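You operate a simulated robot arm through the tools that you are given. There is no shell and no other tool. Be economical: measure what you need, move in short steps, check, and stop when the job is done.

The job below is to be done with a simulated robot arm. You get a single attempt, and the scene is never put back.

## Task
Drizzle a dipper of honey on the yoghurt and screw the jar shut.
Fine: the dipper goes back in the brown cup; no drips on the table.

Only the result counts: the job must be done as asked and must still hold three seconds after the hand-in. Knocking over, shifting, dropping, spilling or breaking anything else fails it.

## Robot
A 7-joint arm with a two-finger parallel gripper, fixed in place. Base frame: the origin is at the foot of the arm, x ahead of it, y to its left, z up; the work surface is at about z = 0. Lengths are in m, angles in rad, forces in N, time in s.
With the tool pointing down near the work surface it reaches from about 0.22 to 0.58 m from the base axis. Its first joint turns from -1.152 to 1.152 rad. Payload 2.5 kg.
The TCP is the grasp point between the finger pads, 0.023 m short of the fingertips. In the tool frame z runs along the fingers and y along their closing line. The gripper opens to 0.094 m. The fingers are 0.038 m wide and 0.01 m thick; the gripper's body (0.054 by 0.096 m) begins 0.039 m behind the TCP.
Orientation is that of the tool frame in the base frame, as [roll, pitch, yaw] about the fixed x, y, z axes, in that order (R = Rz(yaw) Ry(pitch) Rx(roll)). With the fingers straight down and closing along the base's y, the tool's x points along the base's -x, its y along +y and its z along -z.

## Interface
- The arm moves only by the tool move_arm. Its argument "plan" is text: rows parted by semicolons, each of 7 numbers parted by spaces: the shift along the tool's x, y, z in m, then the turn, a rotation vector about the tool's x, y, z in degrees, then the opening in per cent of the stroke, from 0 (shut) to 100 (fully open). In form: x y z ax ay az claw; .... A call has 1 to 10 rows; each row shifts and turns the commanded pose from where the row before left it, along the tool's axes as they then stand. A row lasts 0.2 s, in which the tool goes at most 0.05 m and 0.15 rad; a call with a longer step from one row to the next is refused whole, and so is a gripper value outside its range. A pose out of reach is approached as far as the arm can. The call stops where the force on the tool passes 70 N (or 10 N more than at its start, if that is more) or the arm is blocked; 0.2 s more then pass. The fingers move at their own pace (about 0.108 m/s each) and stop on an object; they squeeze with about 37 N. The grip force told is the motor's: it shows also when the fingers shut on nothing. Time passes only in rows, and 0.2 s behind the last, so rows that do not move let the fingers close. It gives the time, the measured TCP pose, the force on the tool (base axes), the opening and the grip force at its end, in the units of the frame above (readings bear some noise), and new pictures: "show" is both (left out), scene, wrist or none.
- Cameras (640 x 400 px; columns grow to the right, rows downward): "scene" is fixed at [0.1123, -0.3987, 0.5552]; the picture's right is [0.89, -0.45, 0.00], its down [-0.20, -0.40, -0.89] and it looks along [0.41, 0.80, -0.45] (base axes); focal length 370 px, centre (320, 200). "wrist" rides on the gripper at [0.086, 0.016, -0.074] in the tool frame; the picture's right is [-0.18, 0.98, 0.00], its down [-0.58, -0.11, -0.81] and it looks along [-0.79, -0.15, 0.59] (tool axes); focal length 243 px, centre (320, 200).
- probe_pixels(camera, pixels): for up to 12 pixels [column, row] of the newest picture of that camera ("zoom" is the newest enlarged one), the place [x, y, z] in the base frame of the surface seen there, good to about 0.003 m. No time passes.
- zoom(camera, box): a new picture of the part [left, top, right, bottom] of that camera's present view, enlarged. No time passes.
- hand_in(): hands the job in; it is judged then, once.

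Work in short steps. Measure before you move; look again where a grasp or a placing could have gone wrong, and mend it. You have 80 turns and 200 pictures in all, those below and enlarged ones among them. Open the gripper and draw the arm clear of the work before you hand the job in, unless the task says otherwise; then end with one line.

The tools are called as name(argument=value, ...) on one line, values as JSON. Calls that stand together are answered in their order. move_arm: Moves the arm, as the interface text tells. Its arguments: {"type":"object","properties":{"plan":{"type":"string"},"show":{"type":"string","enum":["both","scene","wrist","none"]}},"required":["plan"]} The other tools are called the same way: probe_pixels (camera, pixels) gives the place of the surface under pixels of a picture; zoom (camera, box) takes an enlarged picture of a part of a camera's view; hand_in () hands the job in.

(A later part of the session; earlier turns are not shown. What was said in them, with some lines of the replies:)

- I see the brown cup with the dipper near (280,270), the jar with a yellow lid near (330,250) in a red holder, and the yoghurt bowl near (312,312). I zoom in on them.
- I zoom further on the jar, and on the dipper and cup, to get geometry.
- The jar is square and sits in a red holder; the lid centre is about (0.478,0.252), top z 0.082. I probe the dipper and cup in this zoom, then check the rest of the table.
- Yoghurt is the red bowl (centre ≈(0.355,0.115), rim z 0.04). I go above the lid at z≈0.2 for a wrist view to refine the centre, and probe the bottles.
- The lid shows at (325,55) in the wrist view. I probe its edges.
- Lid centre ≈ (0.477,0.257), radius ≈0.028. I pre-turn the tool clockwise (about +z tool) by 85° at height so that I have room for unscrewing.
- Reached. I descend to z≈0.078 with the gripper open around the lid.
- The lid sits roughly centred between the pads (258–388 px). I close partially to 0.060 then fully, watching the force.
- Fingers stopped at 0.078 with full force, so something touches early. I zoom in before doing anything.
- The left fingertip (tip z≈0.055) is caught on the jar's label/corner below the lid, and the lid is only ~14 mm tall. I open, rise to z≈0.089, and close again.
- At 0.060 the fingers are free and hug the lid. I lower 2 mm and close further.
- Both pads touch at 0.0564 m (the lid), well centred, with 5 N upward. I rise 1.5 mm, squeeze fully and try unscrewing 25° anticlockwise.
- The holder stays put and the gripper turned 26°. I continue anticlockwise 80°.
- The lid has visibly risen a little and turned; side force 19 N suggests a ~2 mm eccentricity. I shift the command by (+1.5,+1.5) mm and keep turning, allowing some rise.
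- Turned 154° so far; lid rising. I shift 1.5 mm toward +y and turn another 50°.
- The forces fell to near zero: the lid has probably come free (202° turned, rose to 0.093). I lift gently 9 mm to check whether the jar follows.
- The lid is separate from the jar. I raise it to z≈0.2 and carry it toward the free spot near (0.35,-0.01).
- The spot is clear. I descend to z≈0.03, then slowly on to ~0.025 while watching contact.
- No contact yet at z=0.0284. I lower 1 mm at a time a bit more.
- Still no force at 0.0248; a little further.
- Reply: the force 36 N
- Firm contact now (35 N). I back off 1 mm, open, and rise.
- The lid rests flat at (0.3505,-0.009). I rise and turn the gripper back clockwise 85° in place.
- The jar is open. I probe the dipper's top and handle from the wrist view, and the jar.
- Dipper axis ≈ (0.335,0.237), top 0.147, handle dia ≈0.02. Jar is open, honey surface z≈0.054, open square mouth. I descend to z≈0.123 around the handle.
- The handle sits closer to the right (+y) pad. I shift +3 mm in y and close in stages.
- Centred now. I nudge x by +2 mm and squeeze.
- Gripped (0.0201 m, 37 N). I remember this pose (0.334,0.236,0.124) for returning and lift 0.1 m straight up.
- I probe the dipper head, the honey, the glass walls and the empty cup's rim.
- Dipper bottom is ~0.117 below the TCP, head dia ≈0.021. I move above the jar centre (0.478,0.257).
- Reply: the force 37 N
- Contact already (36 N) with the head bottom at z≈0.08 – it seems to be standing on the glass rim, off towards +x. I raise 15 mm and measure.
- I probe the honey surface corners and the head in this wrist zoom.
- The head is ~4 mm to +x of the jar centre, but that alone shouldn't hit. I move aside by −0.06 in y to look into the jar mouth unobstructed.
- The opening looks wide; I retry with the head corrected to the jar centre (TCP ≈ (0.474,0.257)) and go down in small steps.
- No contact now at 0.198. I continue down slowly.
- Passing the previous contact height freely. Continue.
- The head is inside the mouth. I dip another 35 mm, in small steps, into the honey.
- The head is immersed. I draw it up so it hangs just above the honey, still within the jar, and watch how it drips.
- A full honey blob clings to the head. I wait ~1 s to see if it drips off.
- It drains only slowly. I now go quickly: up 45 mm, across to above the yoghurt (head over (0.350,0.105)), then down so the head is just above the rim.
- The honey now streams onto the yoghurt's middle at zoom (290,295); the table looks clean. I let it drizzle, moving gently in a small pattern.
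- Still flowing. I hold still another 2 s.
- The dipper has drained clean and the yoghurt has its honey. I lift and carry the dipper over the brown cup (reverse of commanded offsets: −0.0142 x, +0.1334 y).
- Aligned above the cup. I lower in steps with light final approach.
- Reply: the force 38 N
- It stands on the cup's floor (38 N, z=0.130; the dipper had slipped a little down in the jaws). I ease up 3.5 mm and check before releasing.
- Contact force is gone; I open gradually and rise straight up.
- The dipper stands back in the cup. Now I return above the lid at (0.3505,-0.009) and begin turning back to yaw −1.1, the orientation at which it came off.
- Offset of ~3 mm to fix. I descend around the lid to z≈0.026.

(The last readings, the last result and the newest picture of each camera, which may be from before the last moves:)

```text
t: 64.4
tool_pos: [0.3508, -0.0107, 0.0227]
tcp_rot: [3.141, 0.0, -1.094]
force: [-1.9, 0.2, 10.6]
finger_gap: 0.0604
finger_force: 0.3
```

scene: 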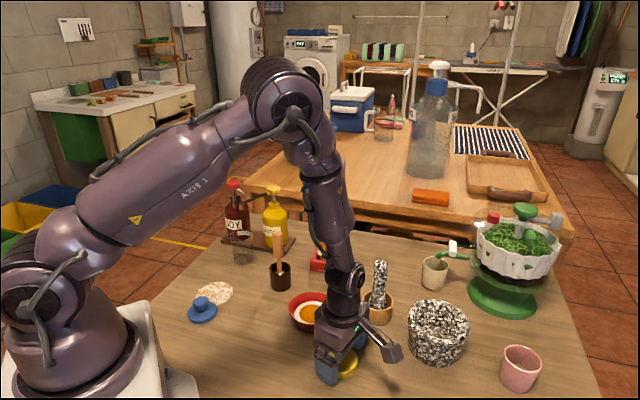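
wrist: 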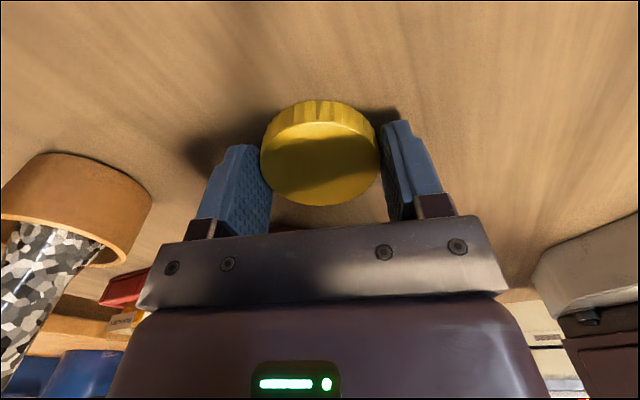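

Well matched to the earlier grasp picture. I rise 1 mm off the table, close, and lift.

move_arm(plan="0 0 -0.001 0 0 0 60;0 0 0 0 0 0 40;0 0 0 0 0 0 20;0 0 0 0 0 0 20;0 0 -0.01 0 0 0 20;0 0 -0.04 0 0 0 20;0 0 -0.045 0 0 0 20;0 0 -0.045 0 0 0 20;0 0 -0.04 0 0 0 20")

```text
t: 66.4
tool_pos: [0.3519, -0.0092, 0.2013]
tcp_rot: [-3.141, 0.002, -1.092]
force: [-0.2, 0.6, -0.8]
finger_gap: 0.0564
finger_force: 36.4
```

scene: 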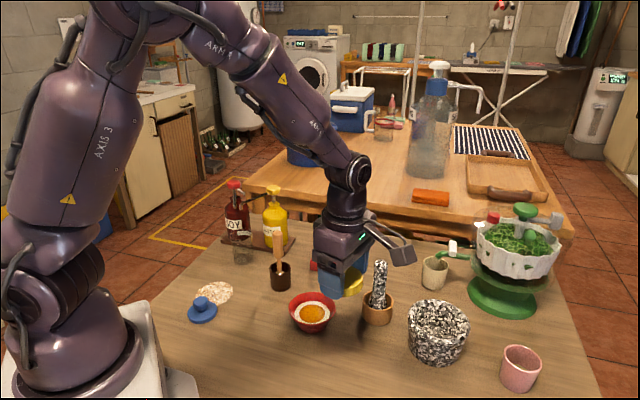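
wrist: 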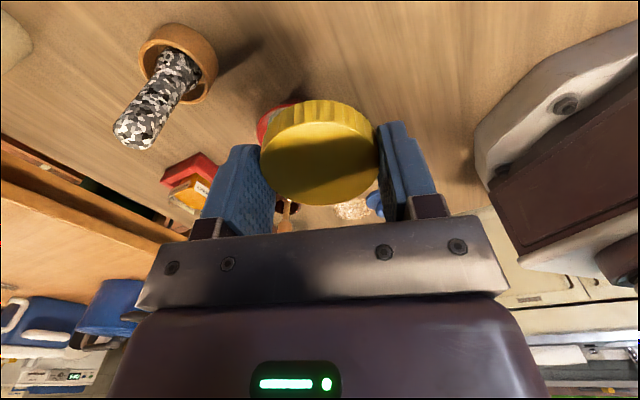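

Lid held as before. I carry it back above the jar centre (0.478,0.2575) and down to z≈0.125.

move_arm(plan="-0.02554 -0.03356 0 0 0 0 20;-0.02554 -0.03356 0 0 0 0 20;-0.02554 -0.03356 0 0 0 0 20;-0.02554 -0.03356 0 0 0 0 20;-0.02554 -0.03356 0 0 0 0 20;-0.02554 -0.03356 0 0 0 0 20;-0.02554 -0.03356 0 0 0 0 20;0 0 0.045 0 0 0 20;0 0 0.03 0 0 0 20;0 0 0 0 0 0 20")

zoom(camera="scene", box=[290, 190, 370, 280])

```text
t: 68.6
tool_pos: [0.4754, 0.254, 0.1256]
tcp_rot: [-3.141, 0.0, -1.096]
force: [0.2, -0.4, -0.4]
finger_gap: 0.0564
finger_force: 36.8
```

scene: 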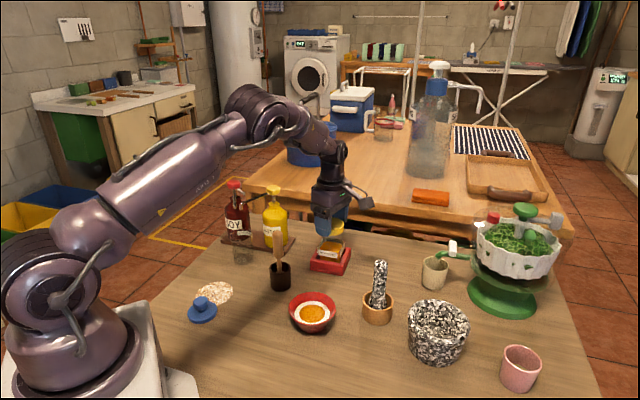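
wrist: 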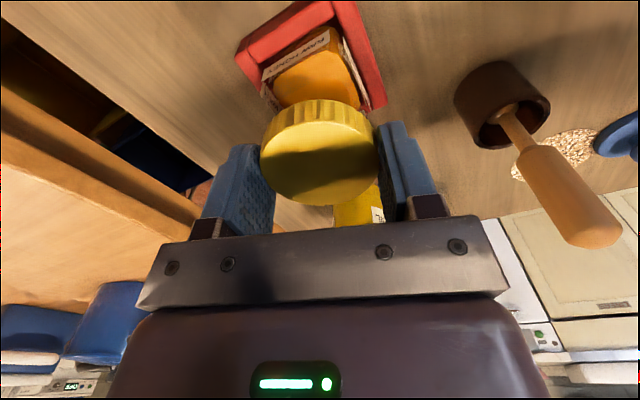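

```text
4.44 times, centred on (330, 235) of scene
```

zoom: 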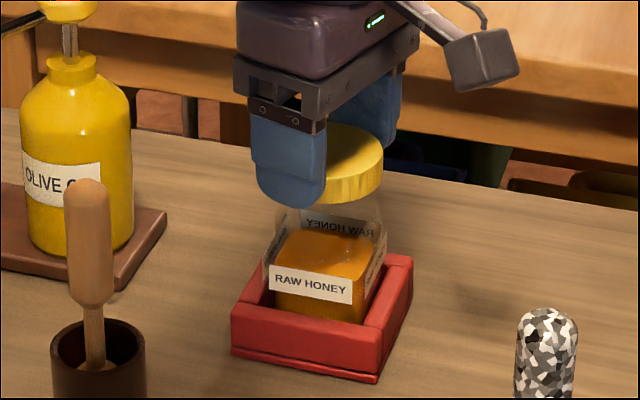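

I correct by (+2.6,+3.5) mm and lower to z≈0.105.

move_arm(plan="-0.0019 -0.0039 0 0 0 0 20;0 0 0.01 0 0 0 20;0 0 0.008 0 0 0 20;0 0 0 0 0 0 20")

zoom(camera="scene", box=[290, 190, 370, 280])

```text
t: 69.6
tool_pos: [0.4789, 0.2593, 0.1092]
tcp_rot: [3.141, -0.001, -1.094]
force: [0.5, 0.7, -0.4]
finger_gap: 0.0566
finger_force: 36.7
```

scene: 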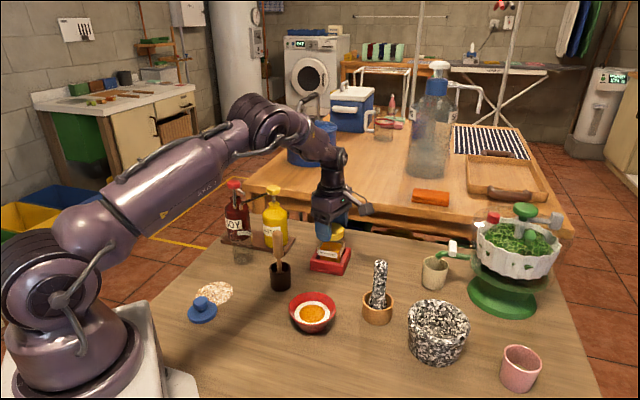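
wrist: 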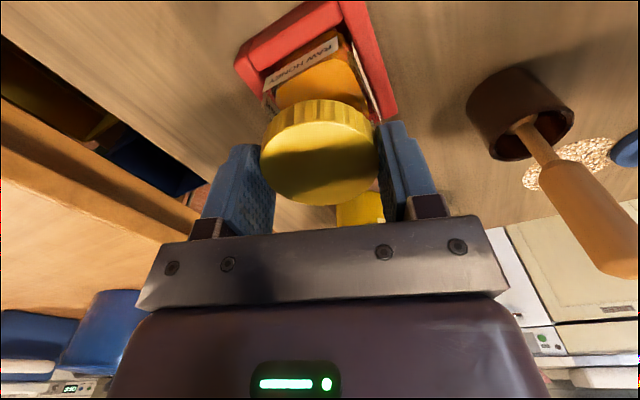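

```text
4.44 times, centred on (330, 235) of scene
```

zoom: 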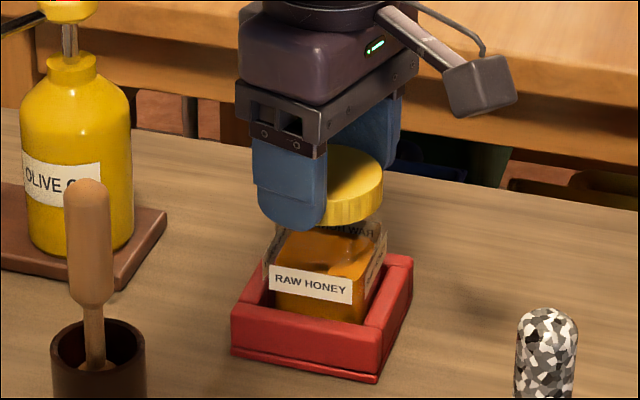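

Nearly aligned; I shift −1 mm in y and lower slowly to seat the lid at ≈0.094.

move_arm(plan="0.0009 0.001 0 0 0 0 20;0 0 0.003 0 0 0 20;0 0 0.003 0 0 0 20;0 0 0.003 0 0 0 20;0 0 0.003 0 0 0 20;0 0 0 0 0 0 20", show="wrist")

zoom(camera="scene", box=[290, 190, 370, 280])

```text
t: 71.0
tool_pos: [0.4785, 0.2575, 0.0983]
tcp_rot: [3.141, 0.0, -1.096]
force: [-0.7, -1.4, 0.3]
finger_gap: 0.0562
finger_force: 36.7
```

wrist: 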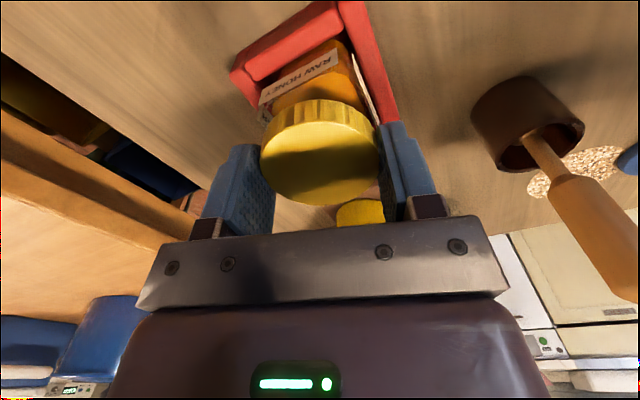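

```text
4.44 times, centred on (330, 235) of scene
```

zoom: 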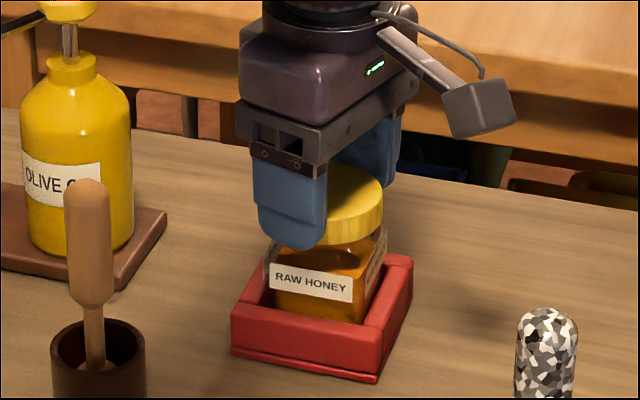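

Small side force only. Lower on in 1.5 mm steps until contact.

move_arm(plan="0 0 0.0015 0 0 0 20;0 0 0.0015 0 0 0 20;0 0 0.0015 0 0 0 20;0 0 0 0 0 0 20", show="none")

zoom(camera="scene", box=[290, 190, 370, 280])

```text
t: 72.0
tool_pos: [0.4789, 0.2597, 0.0931]
tcp_rot: [3.14, 0.0, -1.093]
force: [1.7, 0.0, -3.3]
finger_gap: 0.0564
finger_force: 37.1
```

```text
4.44 times, centred on (330, 235) of scene
```

zoom: 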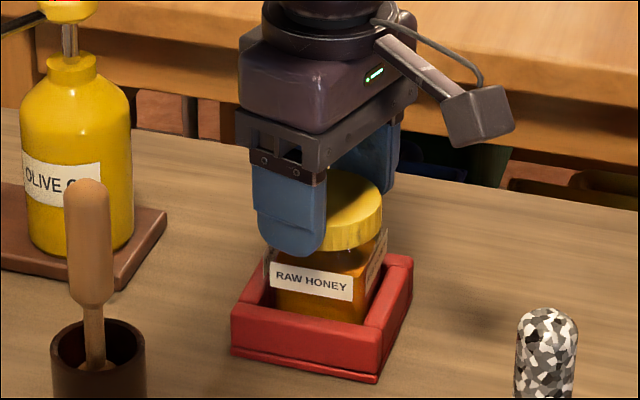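

Seated at z=0.0931, same as when it came free. I turn clockwise 48°, following down slightly.

move_arm(plan="0 0 0.0003 0 0 8 20;0 0 0.0003 0 0 8 20;0 0 0.0003 0 0 8 20;0 0 0.0003 0 0 8 20;0 0 0.0003 0 0 8 20;0 0 0.0003 0 0 8 20", show="wrist")

zoom(camera="scene", box=[290, 190, 370, 280])

```text
t: 73.4
tool_pos: [0.4786, 0.2581, 0.0919]
tcp_rot: [-3.139, 0.0, -1.935]
force: [-3.5, -3.5, 2.3]
finger_gap: 0.0564
finger_force: 36.5
```

wrist: 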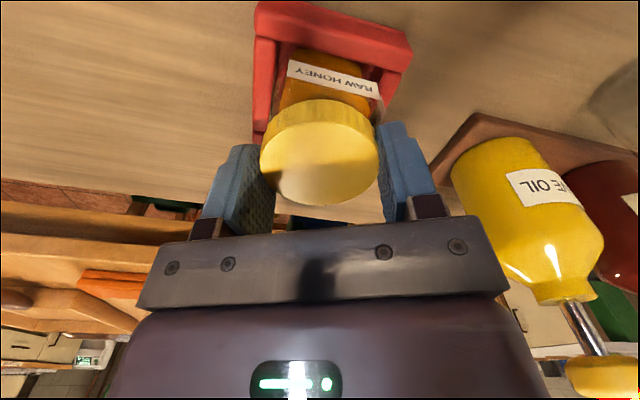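

```text
4.44 times, centred on (330, 235) of scene
```

zoom: 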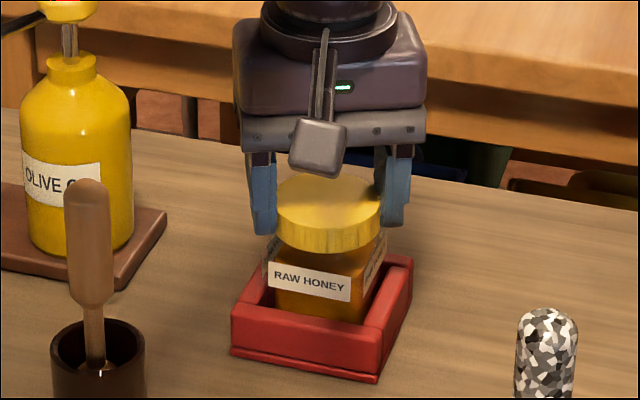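

Turning well with small side forces. I go on 80° clockwise.

move_arm(plan="0 0 0.0002 0 0 8 20;0 0 0.0002 0 0 8 20;0 0 0.0002 0 0 8 20;0 0 0.0002 0 0 8 20;0 0 0.0002 0 0 8 20;0 0 0.0002 0 0 8 20;0 0 0.0002 0 0 8 20;0 0 0.0002 0 0 8 20;0 0 0.0002 0 0 8 20;0 0 0.0002 0 0 8 20", show="wrist")

zoom(camera="scene", box=[290, 190, 370, 280])

```text
t: 75.6
tool_pos: [0.4793, 0.2586, 0.0899]
tcp_rot: [3.141, -0.001, 2.953]
force: [-15.1, -8.6, 20.9]
finger_gap: 0.0562
finger_force: 36.5
```

wrist: 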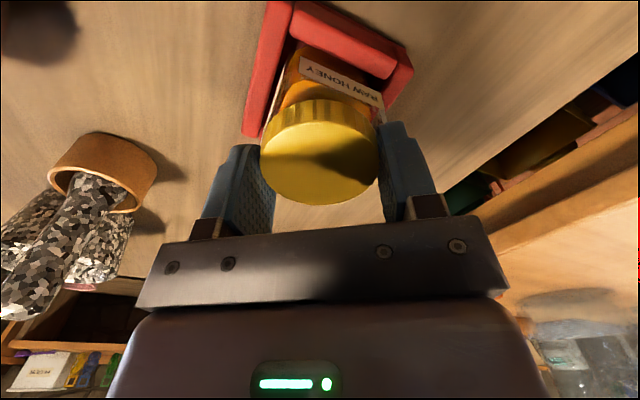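

```text
4.44 times, centred on (330, 235) of scene
```

zoom: 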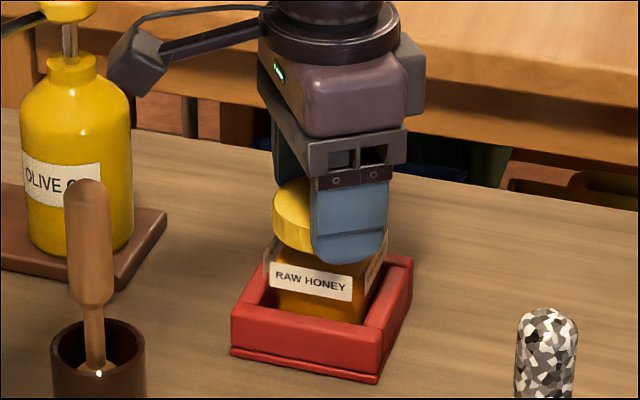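

Side force 17 N and 21 N upward are building; I relax the command by (−1.5,−1) mm and +0.8 mm up, then turn 40° more.

move_arm(plan="0.0013 -0.0013 -0.0008 0 0 0 20;0 0 0 0 0 8 20;0 0 0 0 0 8 20;0 0 0 0 0 8 20;0 0 0 0 0 8 20;0 0 0 0 0 8 20", show="wrist")

zoom(camera="scene", box=[290, 190, 370, 280])

```text
t: 77.0
tool_pos: [0.4776, 0.2579, 0.0893]
tcp_rot: [-3.139, 0.001, 2.256]
force: [0.3, 0.2, 0.6]
finger_gap: 0.0563
finger_force: 37.3
```

wrist: 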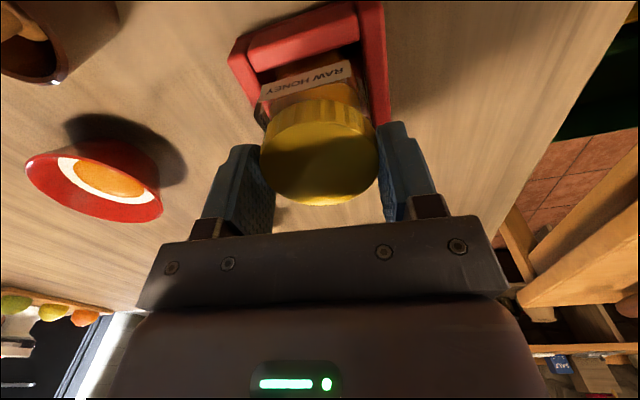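

```text
4.44 times, centred on (330, 235) of scene
```

zoom: 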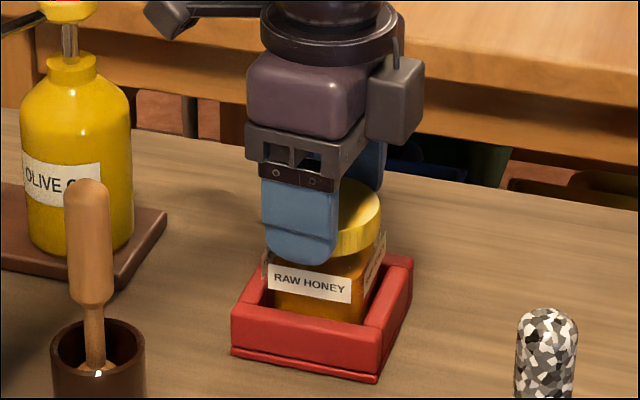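

Forces relaxed; 168° turned. I turn another 40° to reach and slightly exceed the original closed orientation.

move_arm(plan="0 0 0.0002 0 0 8 20;0 0 0.0002 0 0 8 20;0 0 0.0002 0 0 8 20;0 0 0 0 0 8 20;0 0 0 0 0 8 20;0 0 0 0 0 0 20", show="wrist")

zoom(camera="scene", box=[290, 190, 370, 280])

```text
t: 78.4
tool_pos: [0.4772, 0.2579, 0.09]
tcp_rot: [3.141, 0.0, 1.559]
force: [2.4, 1.2, 7.0]
finger_gap: 0.0563
finger_force: 36.9
```

wrist: 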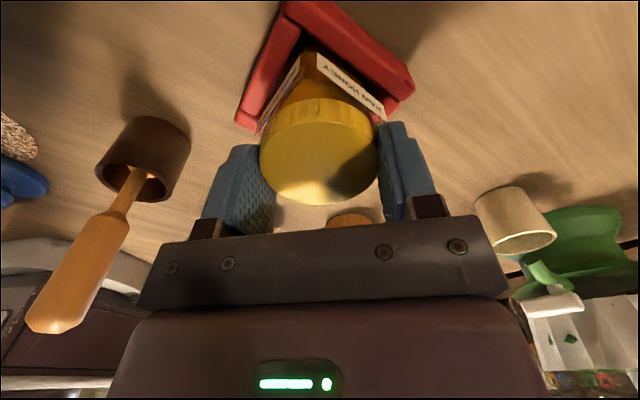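

```text
4.44 times, centred on (330, 235) of scene
```

zoom: 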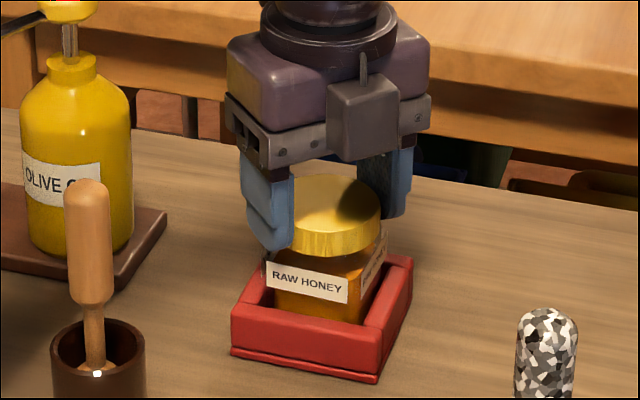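

Back at the original closed angle. I turn 16° more to make sure it is tight, and look whether the lid turns or the fingers slip.

move_arm(plan="0 0 0 0 0 8 20;0 0 0 0 0 8 20;0 0 0 0 0 0 20", show="wrist")

zoom(camera="scene", box=[290, 190, 370, 280])

```text
t: 79.2
tool_pos: [0.4757, 0.2587, 0.0897]
tcp_rot: [-3.14, -0.001, 1.279]
force: [5.9, 1.8, 2.5]
finger_gap: 0.0563
finger_force: 37.2
```

wrist: 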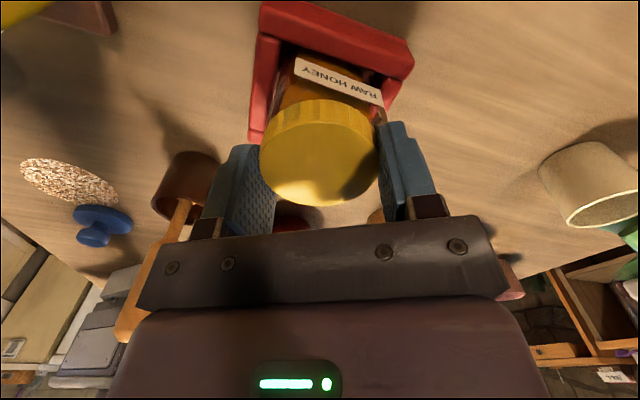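

```text
4.44 times, centred on (330, 235) of scene
```

zoom: 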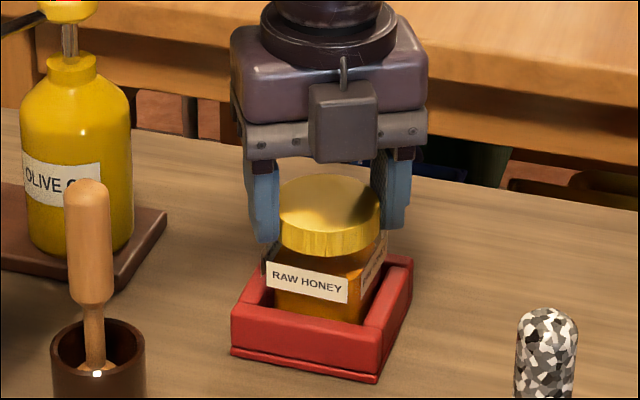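

I release carefully, rise, and inspect the lid height.

move_arm(plan="0 0 0 0 0 0 62;0 0 0 0 0 0 75;0 0 0 0 0 0 90;0 0 -0.02 0 0 0 90;0 0 -0.04 0 0 0 90;0 0 -0.04 0 0 0 90")

zoom(camera="scene", box=[300, 220, 364, 284])

probe_pixels(camera="zoom", pixels=[[320, 100], [320, 70], [320, 130], [260, 100], [385, 100], [320, 290], [200, 270], [330, 330]])

```text
t: 80.6
tool_pos: [0.4765, 0.2568, 0.19]
tcp_rot: [-3.141, -0.001, 1.281]
force: [0.2, 0.3, -0.6]
finger_gap: 0.0848
finger_force: 0.0
```

scene: 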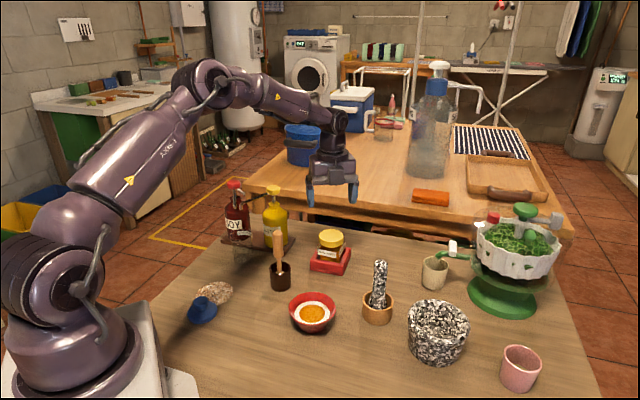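
wrist: 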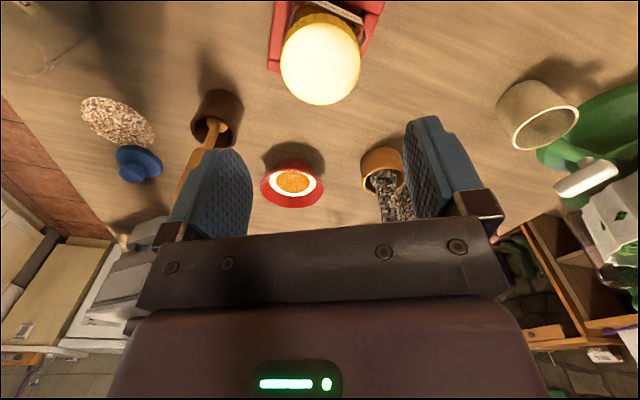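

```text
6.25 times, centred on (332, 252) of scene
```

zoom: 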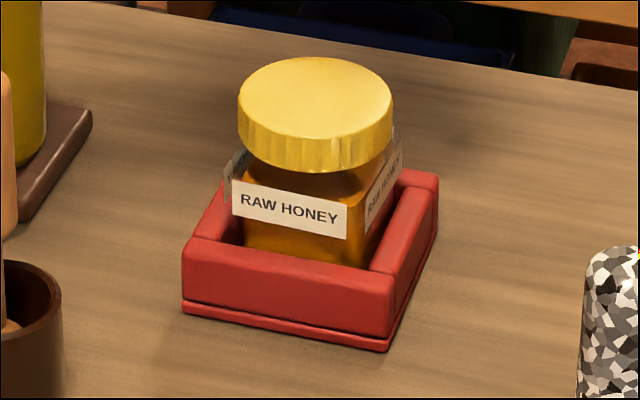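

```text
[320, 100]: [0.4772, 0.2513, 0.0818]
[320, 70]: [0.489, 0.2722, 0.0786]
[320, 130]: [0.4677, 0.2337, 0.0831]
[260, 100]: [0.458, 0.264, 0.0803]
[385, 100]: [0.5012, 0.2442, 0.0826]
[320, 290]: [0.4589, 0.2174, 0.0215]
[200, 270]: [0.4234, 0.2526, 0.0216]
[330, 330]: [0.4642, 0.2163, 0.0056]
```

The lid's image matches the original closed one, and the jar has taken up its play clockwise in the holder, so it is tight. I retreat upwards and inspect the table for drips.

move_arm(plan="0 0 -0.045 0 0 0 90;0 0 -0.045 0 0 0 90;-0.04 0 -0.02 0 0 0 90;0 0 0 0 0 0 90", show="scene")

zoom(camera="scene", box=[170, 220, 300, 340])

zoom(camera="scene", box=[260, 230, 400, 370])

```text
t: 81.6
tool_pos: [0.463, 0.2182, 0.2983]
tcp_rot: [3.14, -0.001, 1.281]
force: [0.4, -0.8, 0.2]
finger_gap: 0.0843
finger_force: 0.1
```

scene: 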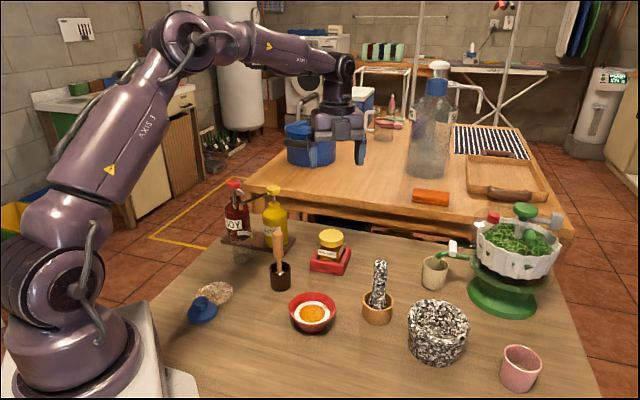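

```text
3.33 times, centred on (235, 280) of scene
```

zoom: 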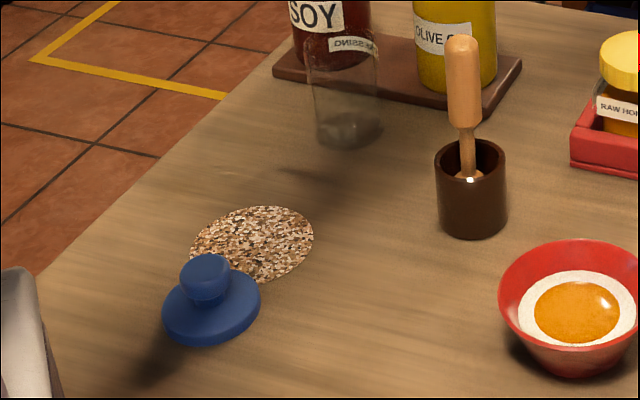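

```text
2.86 times, centred on (330, 300) of scene
```

zoom: 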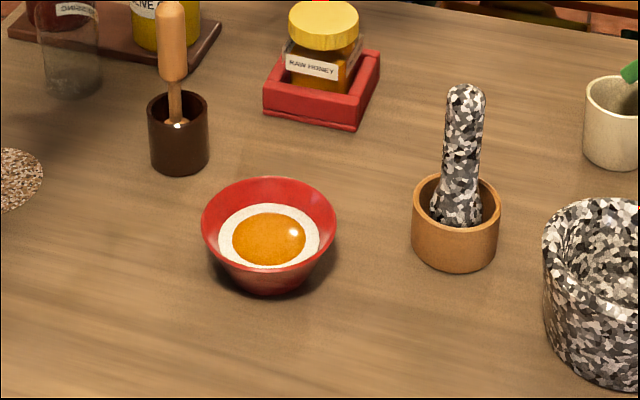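

Everything is in place: yoghurt with honey, dipper in the brown cup, jar closed, no drips visible, arm clear. I hand in.

hand_in()

```text
The job is handed in.
```

I drizzled one dipper of honey on the yoghurt, put the dipper back in the brown cup and screwed the jar shut; no drips show on the table, and the job is handed in.
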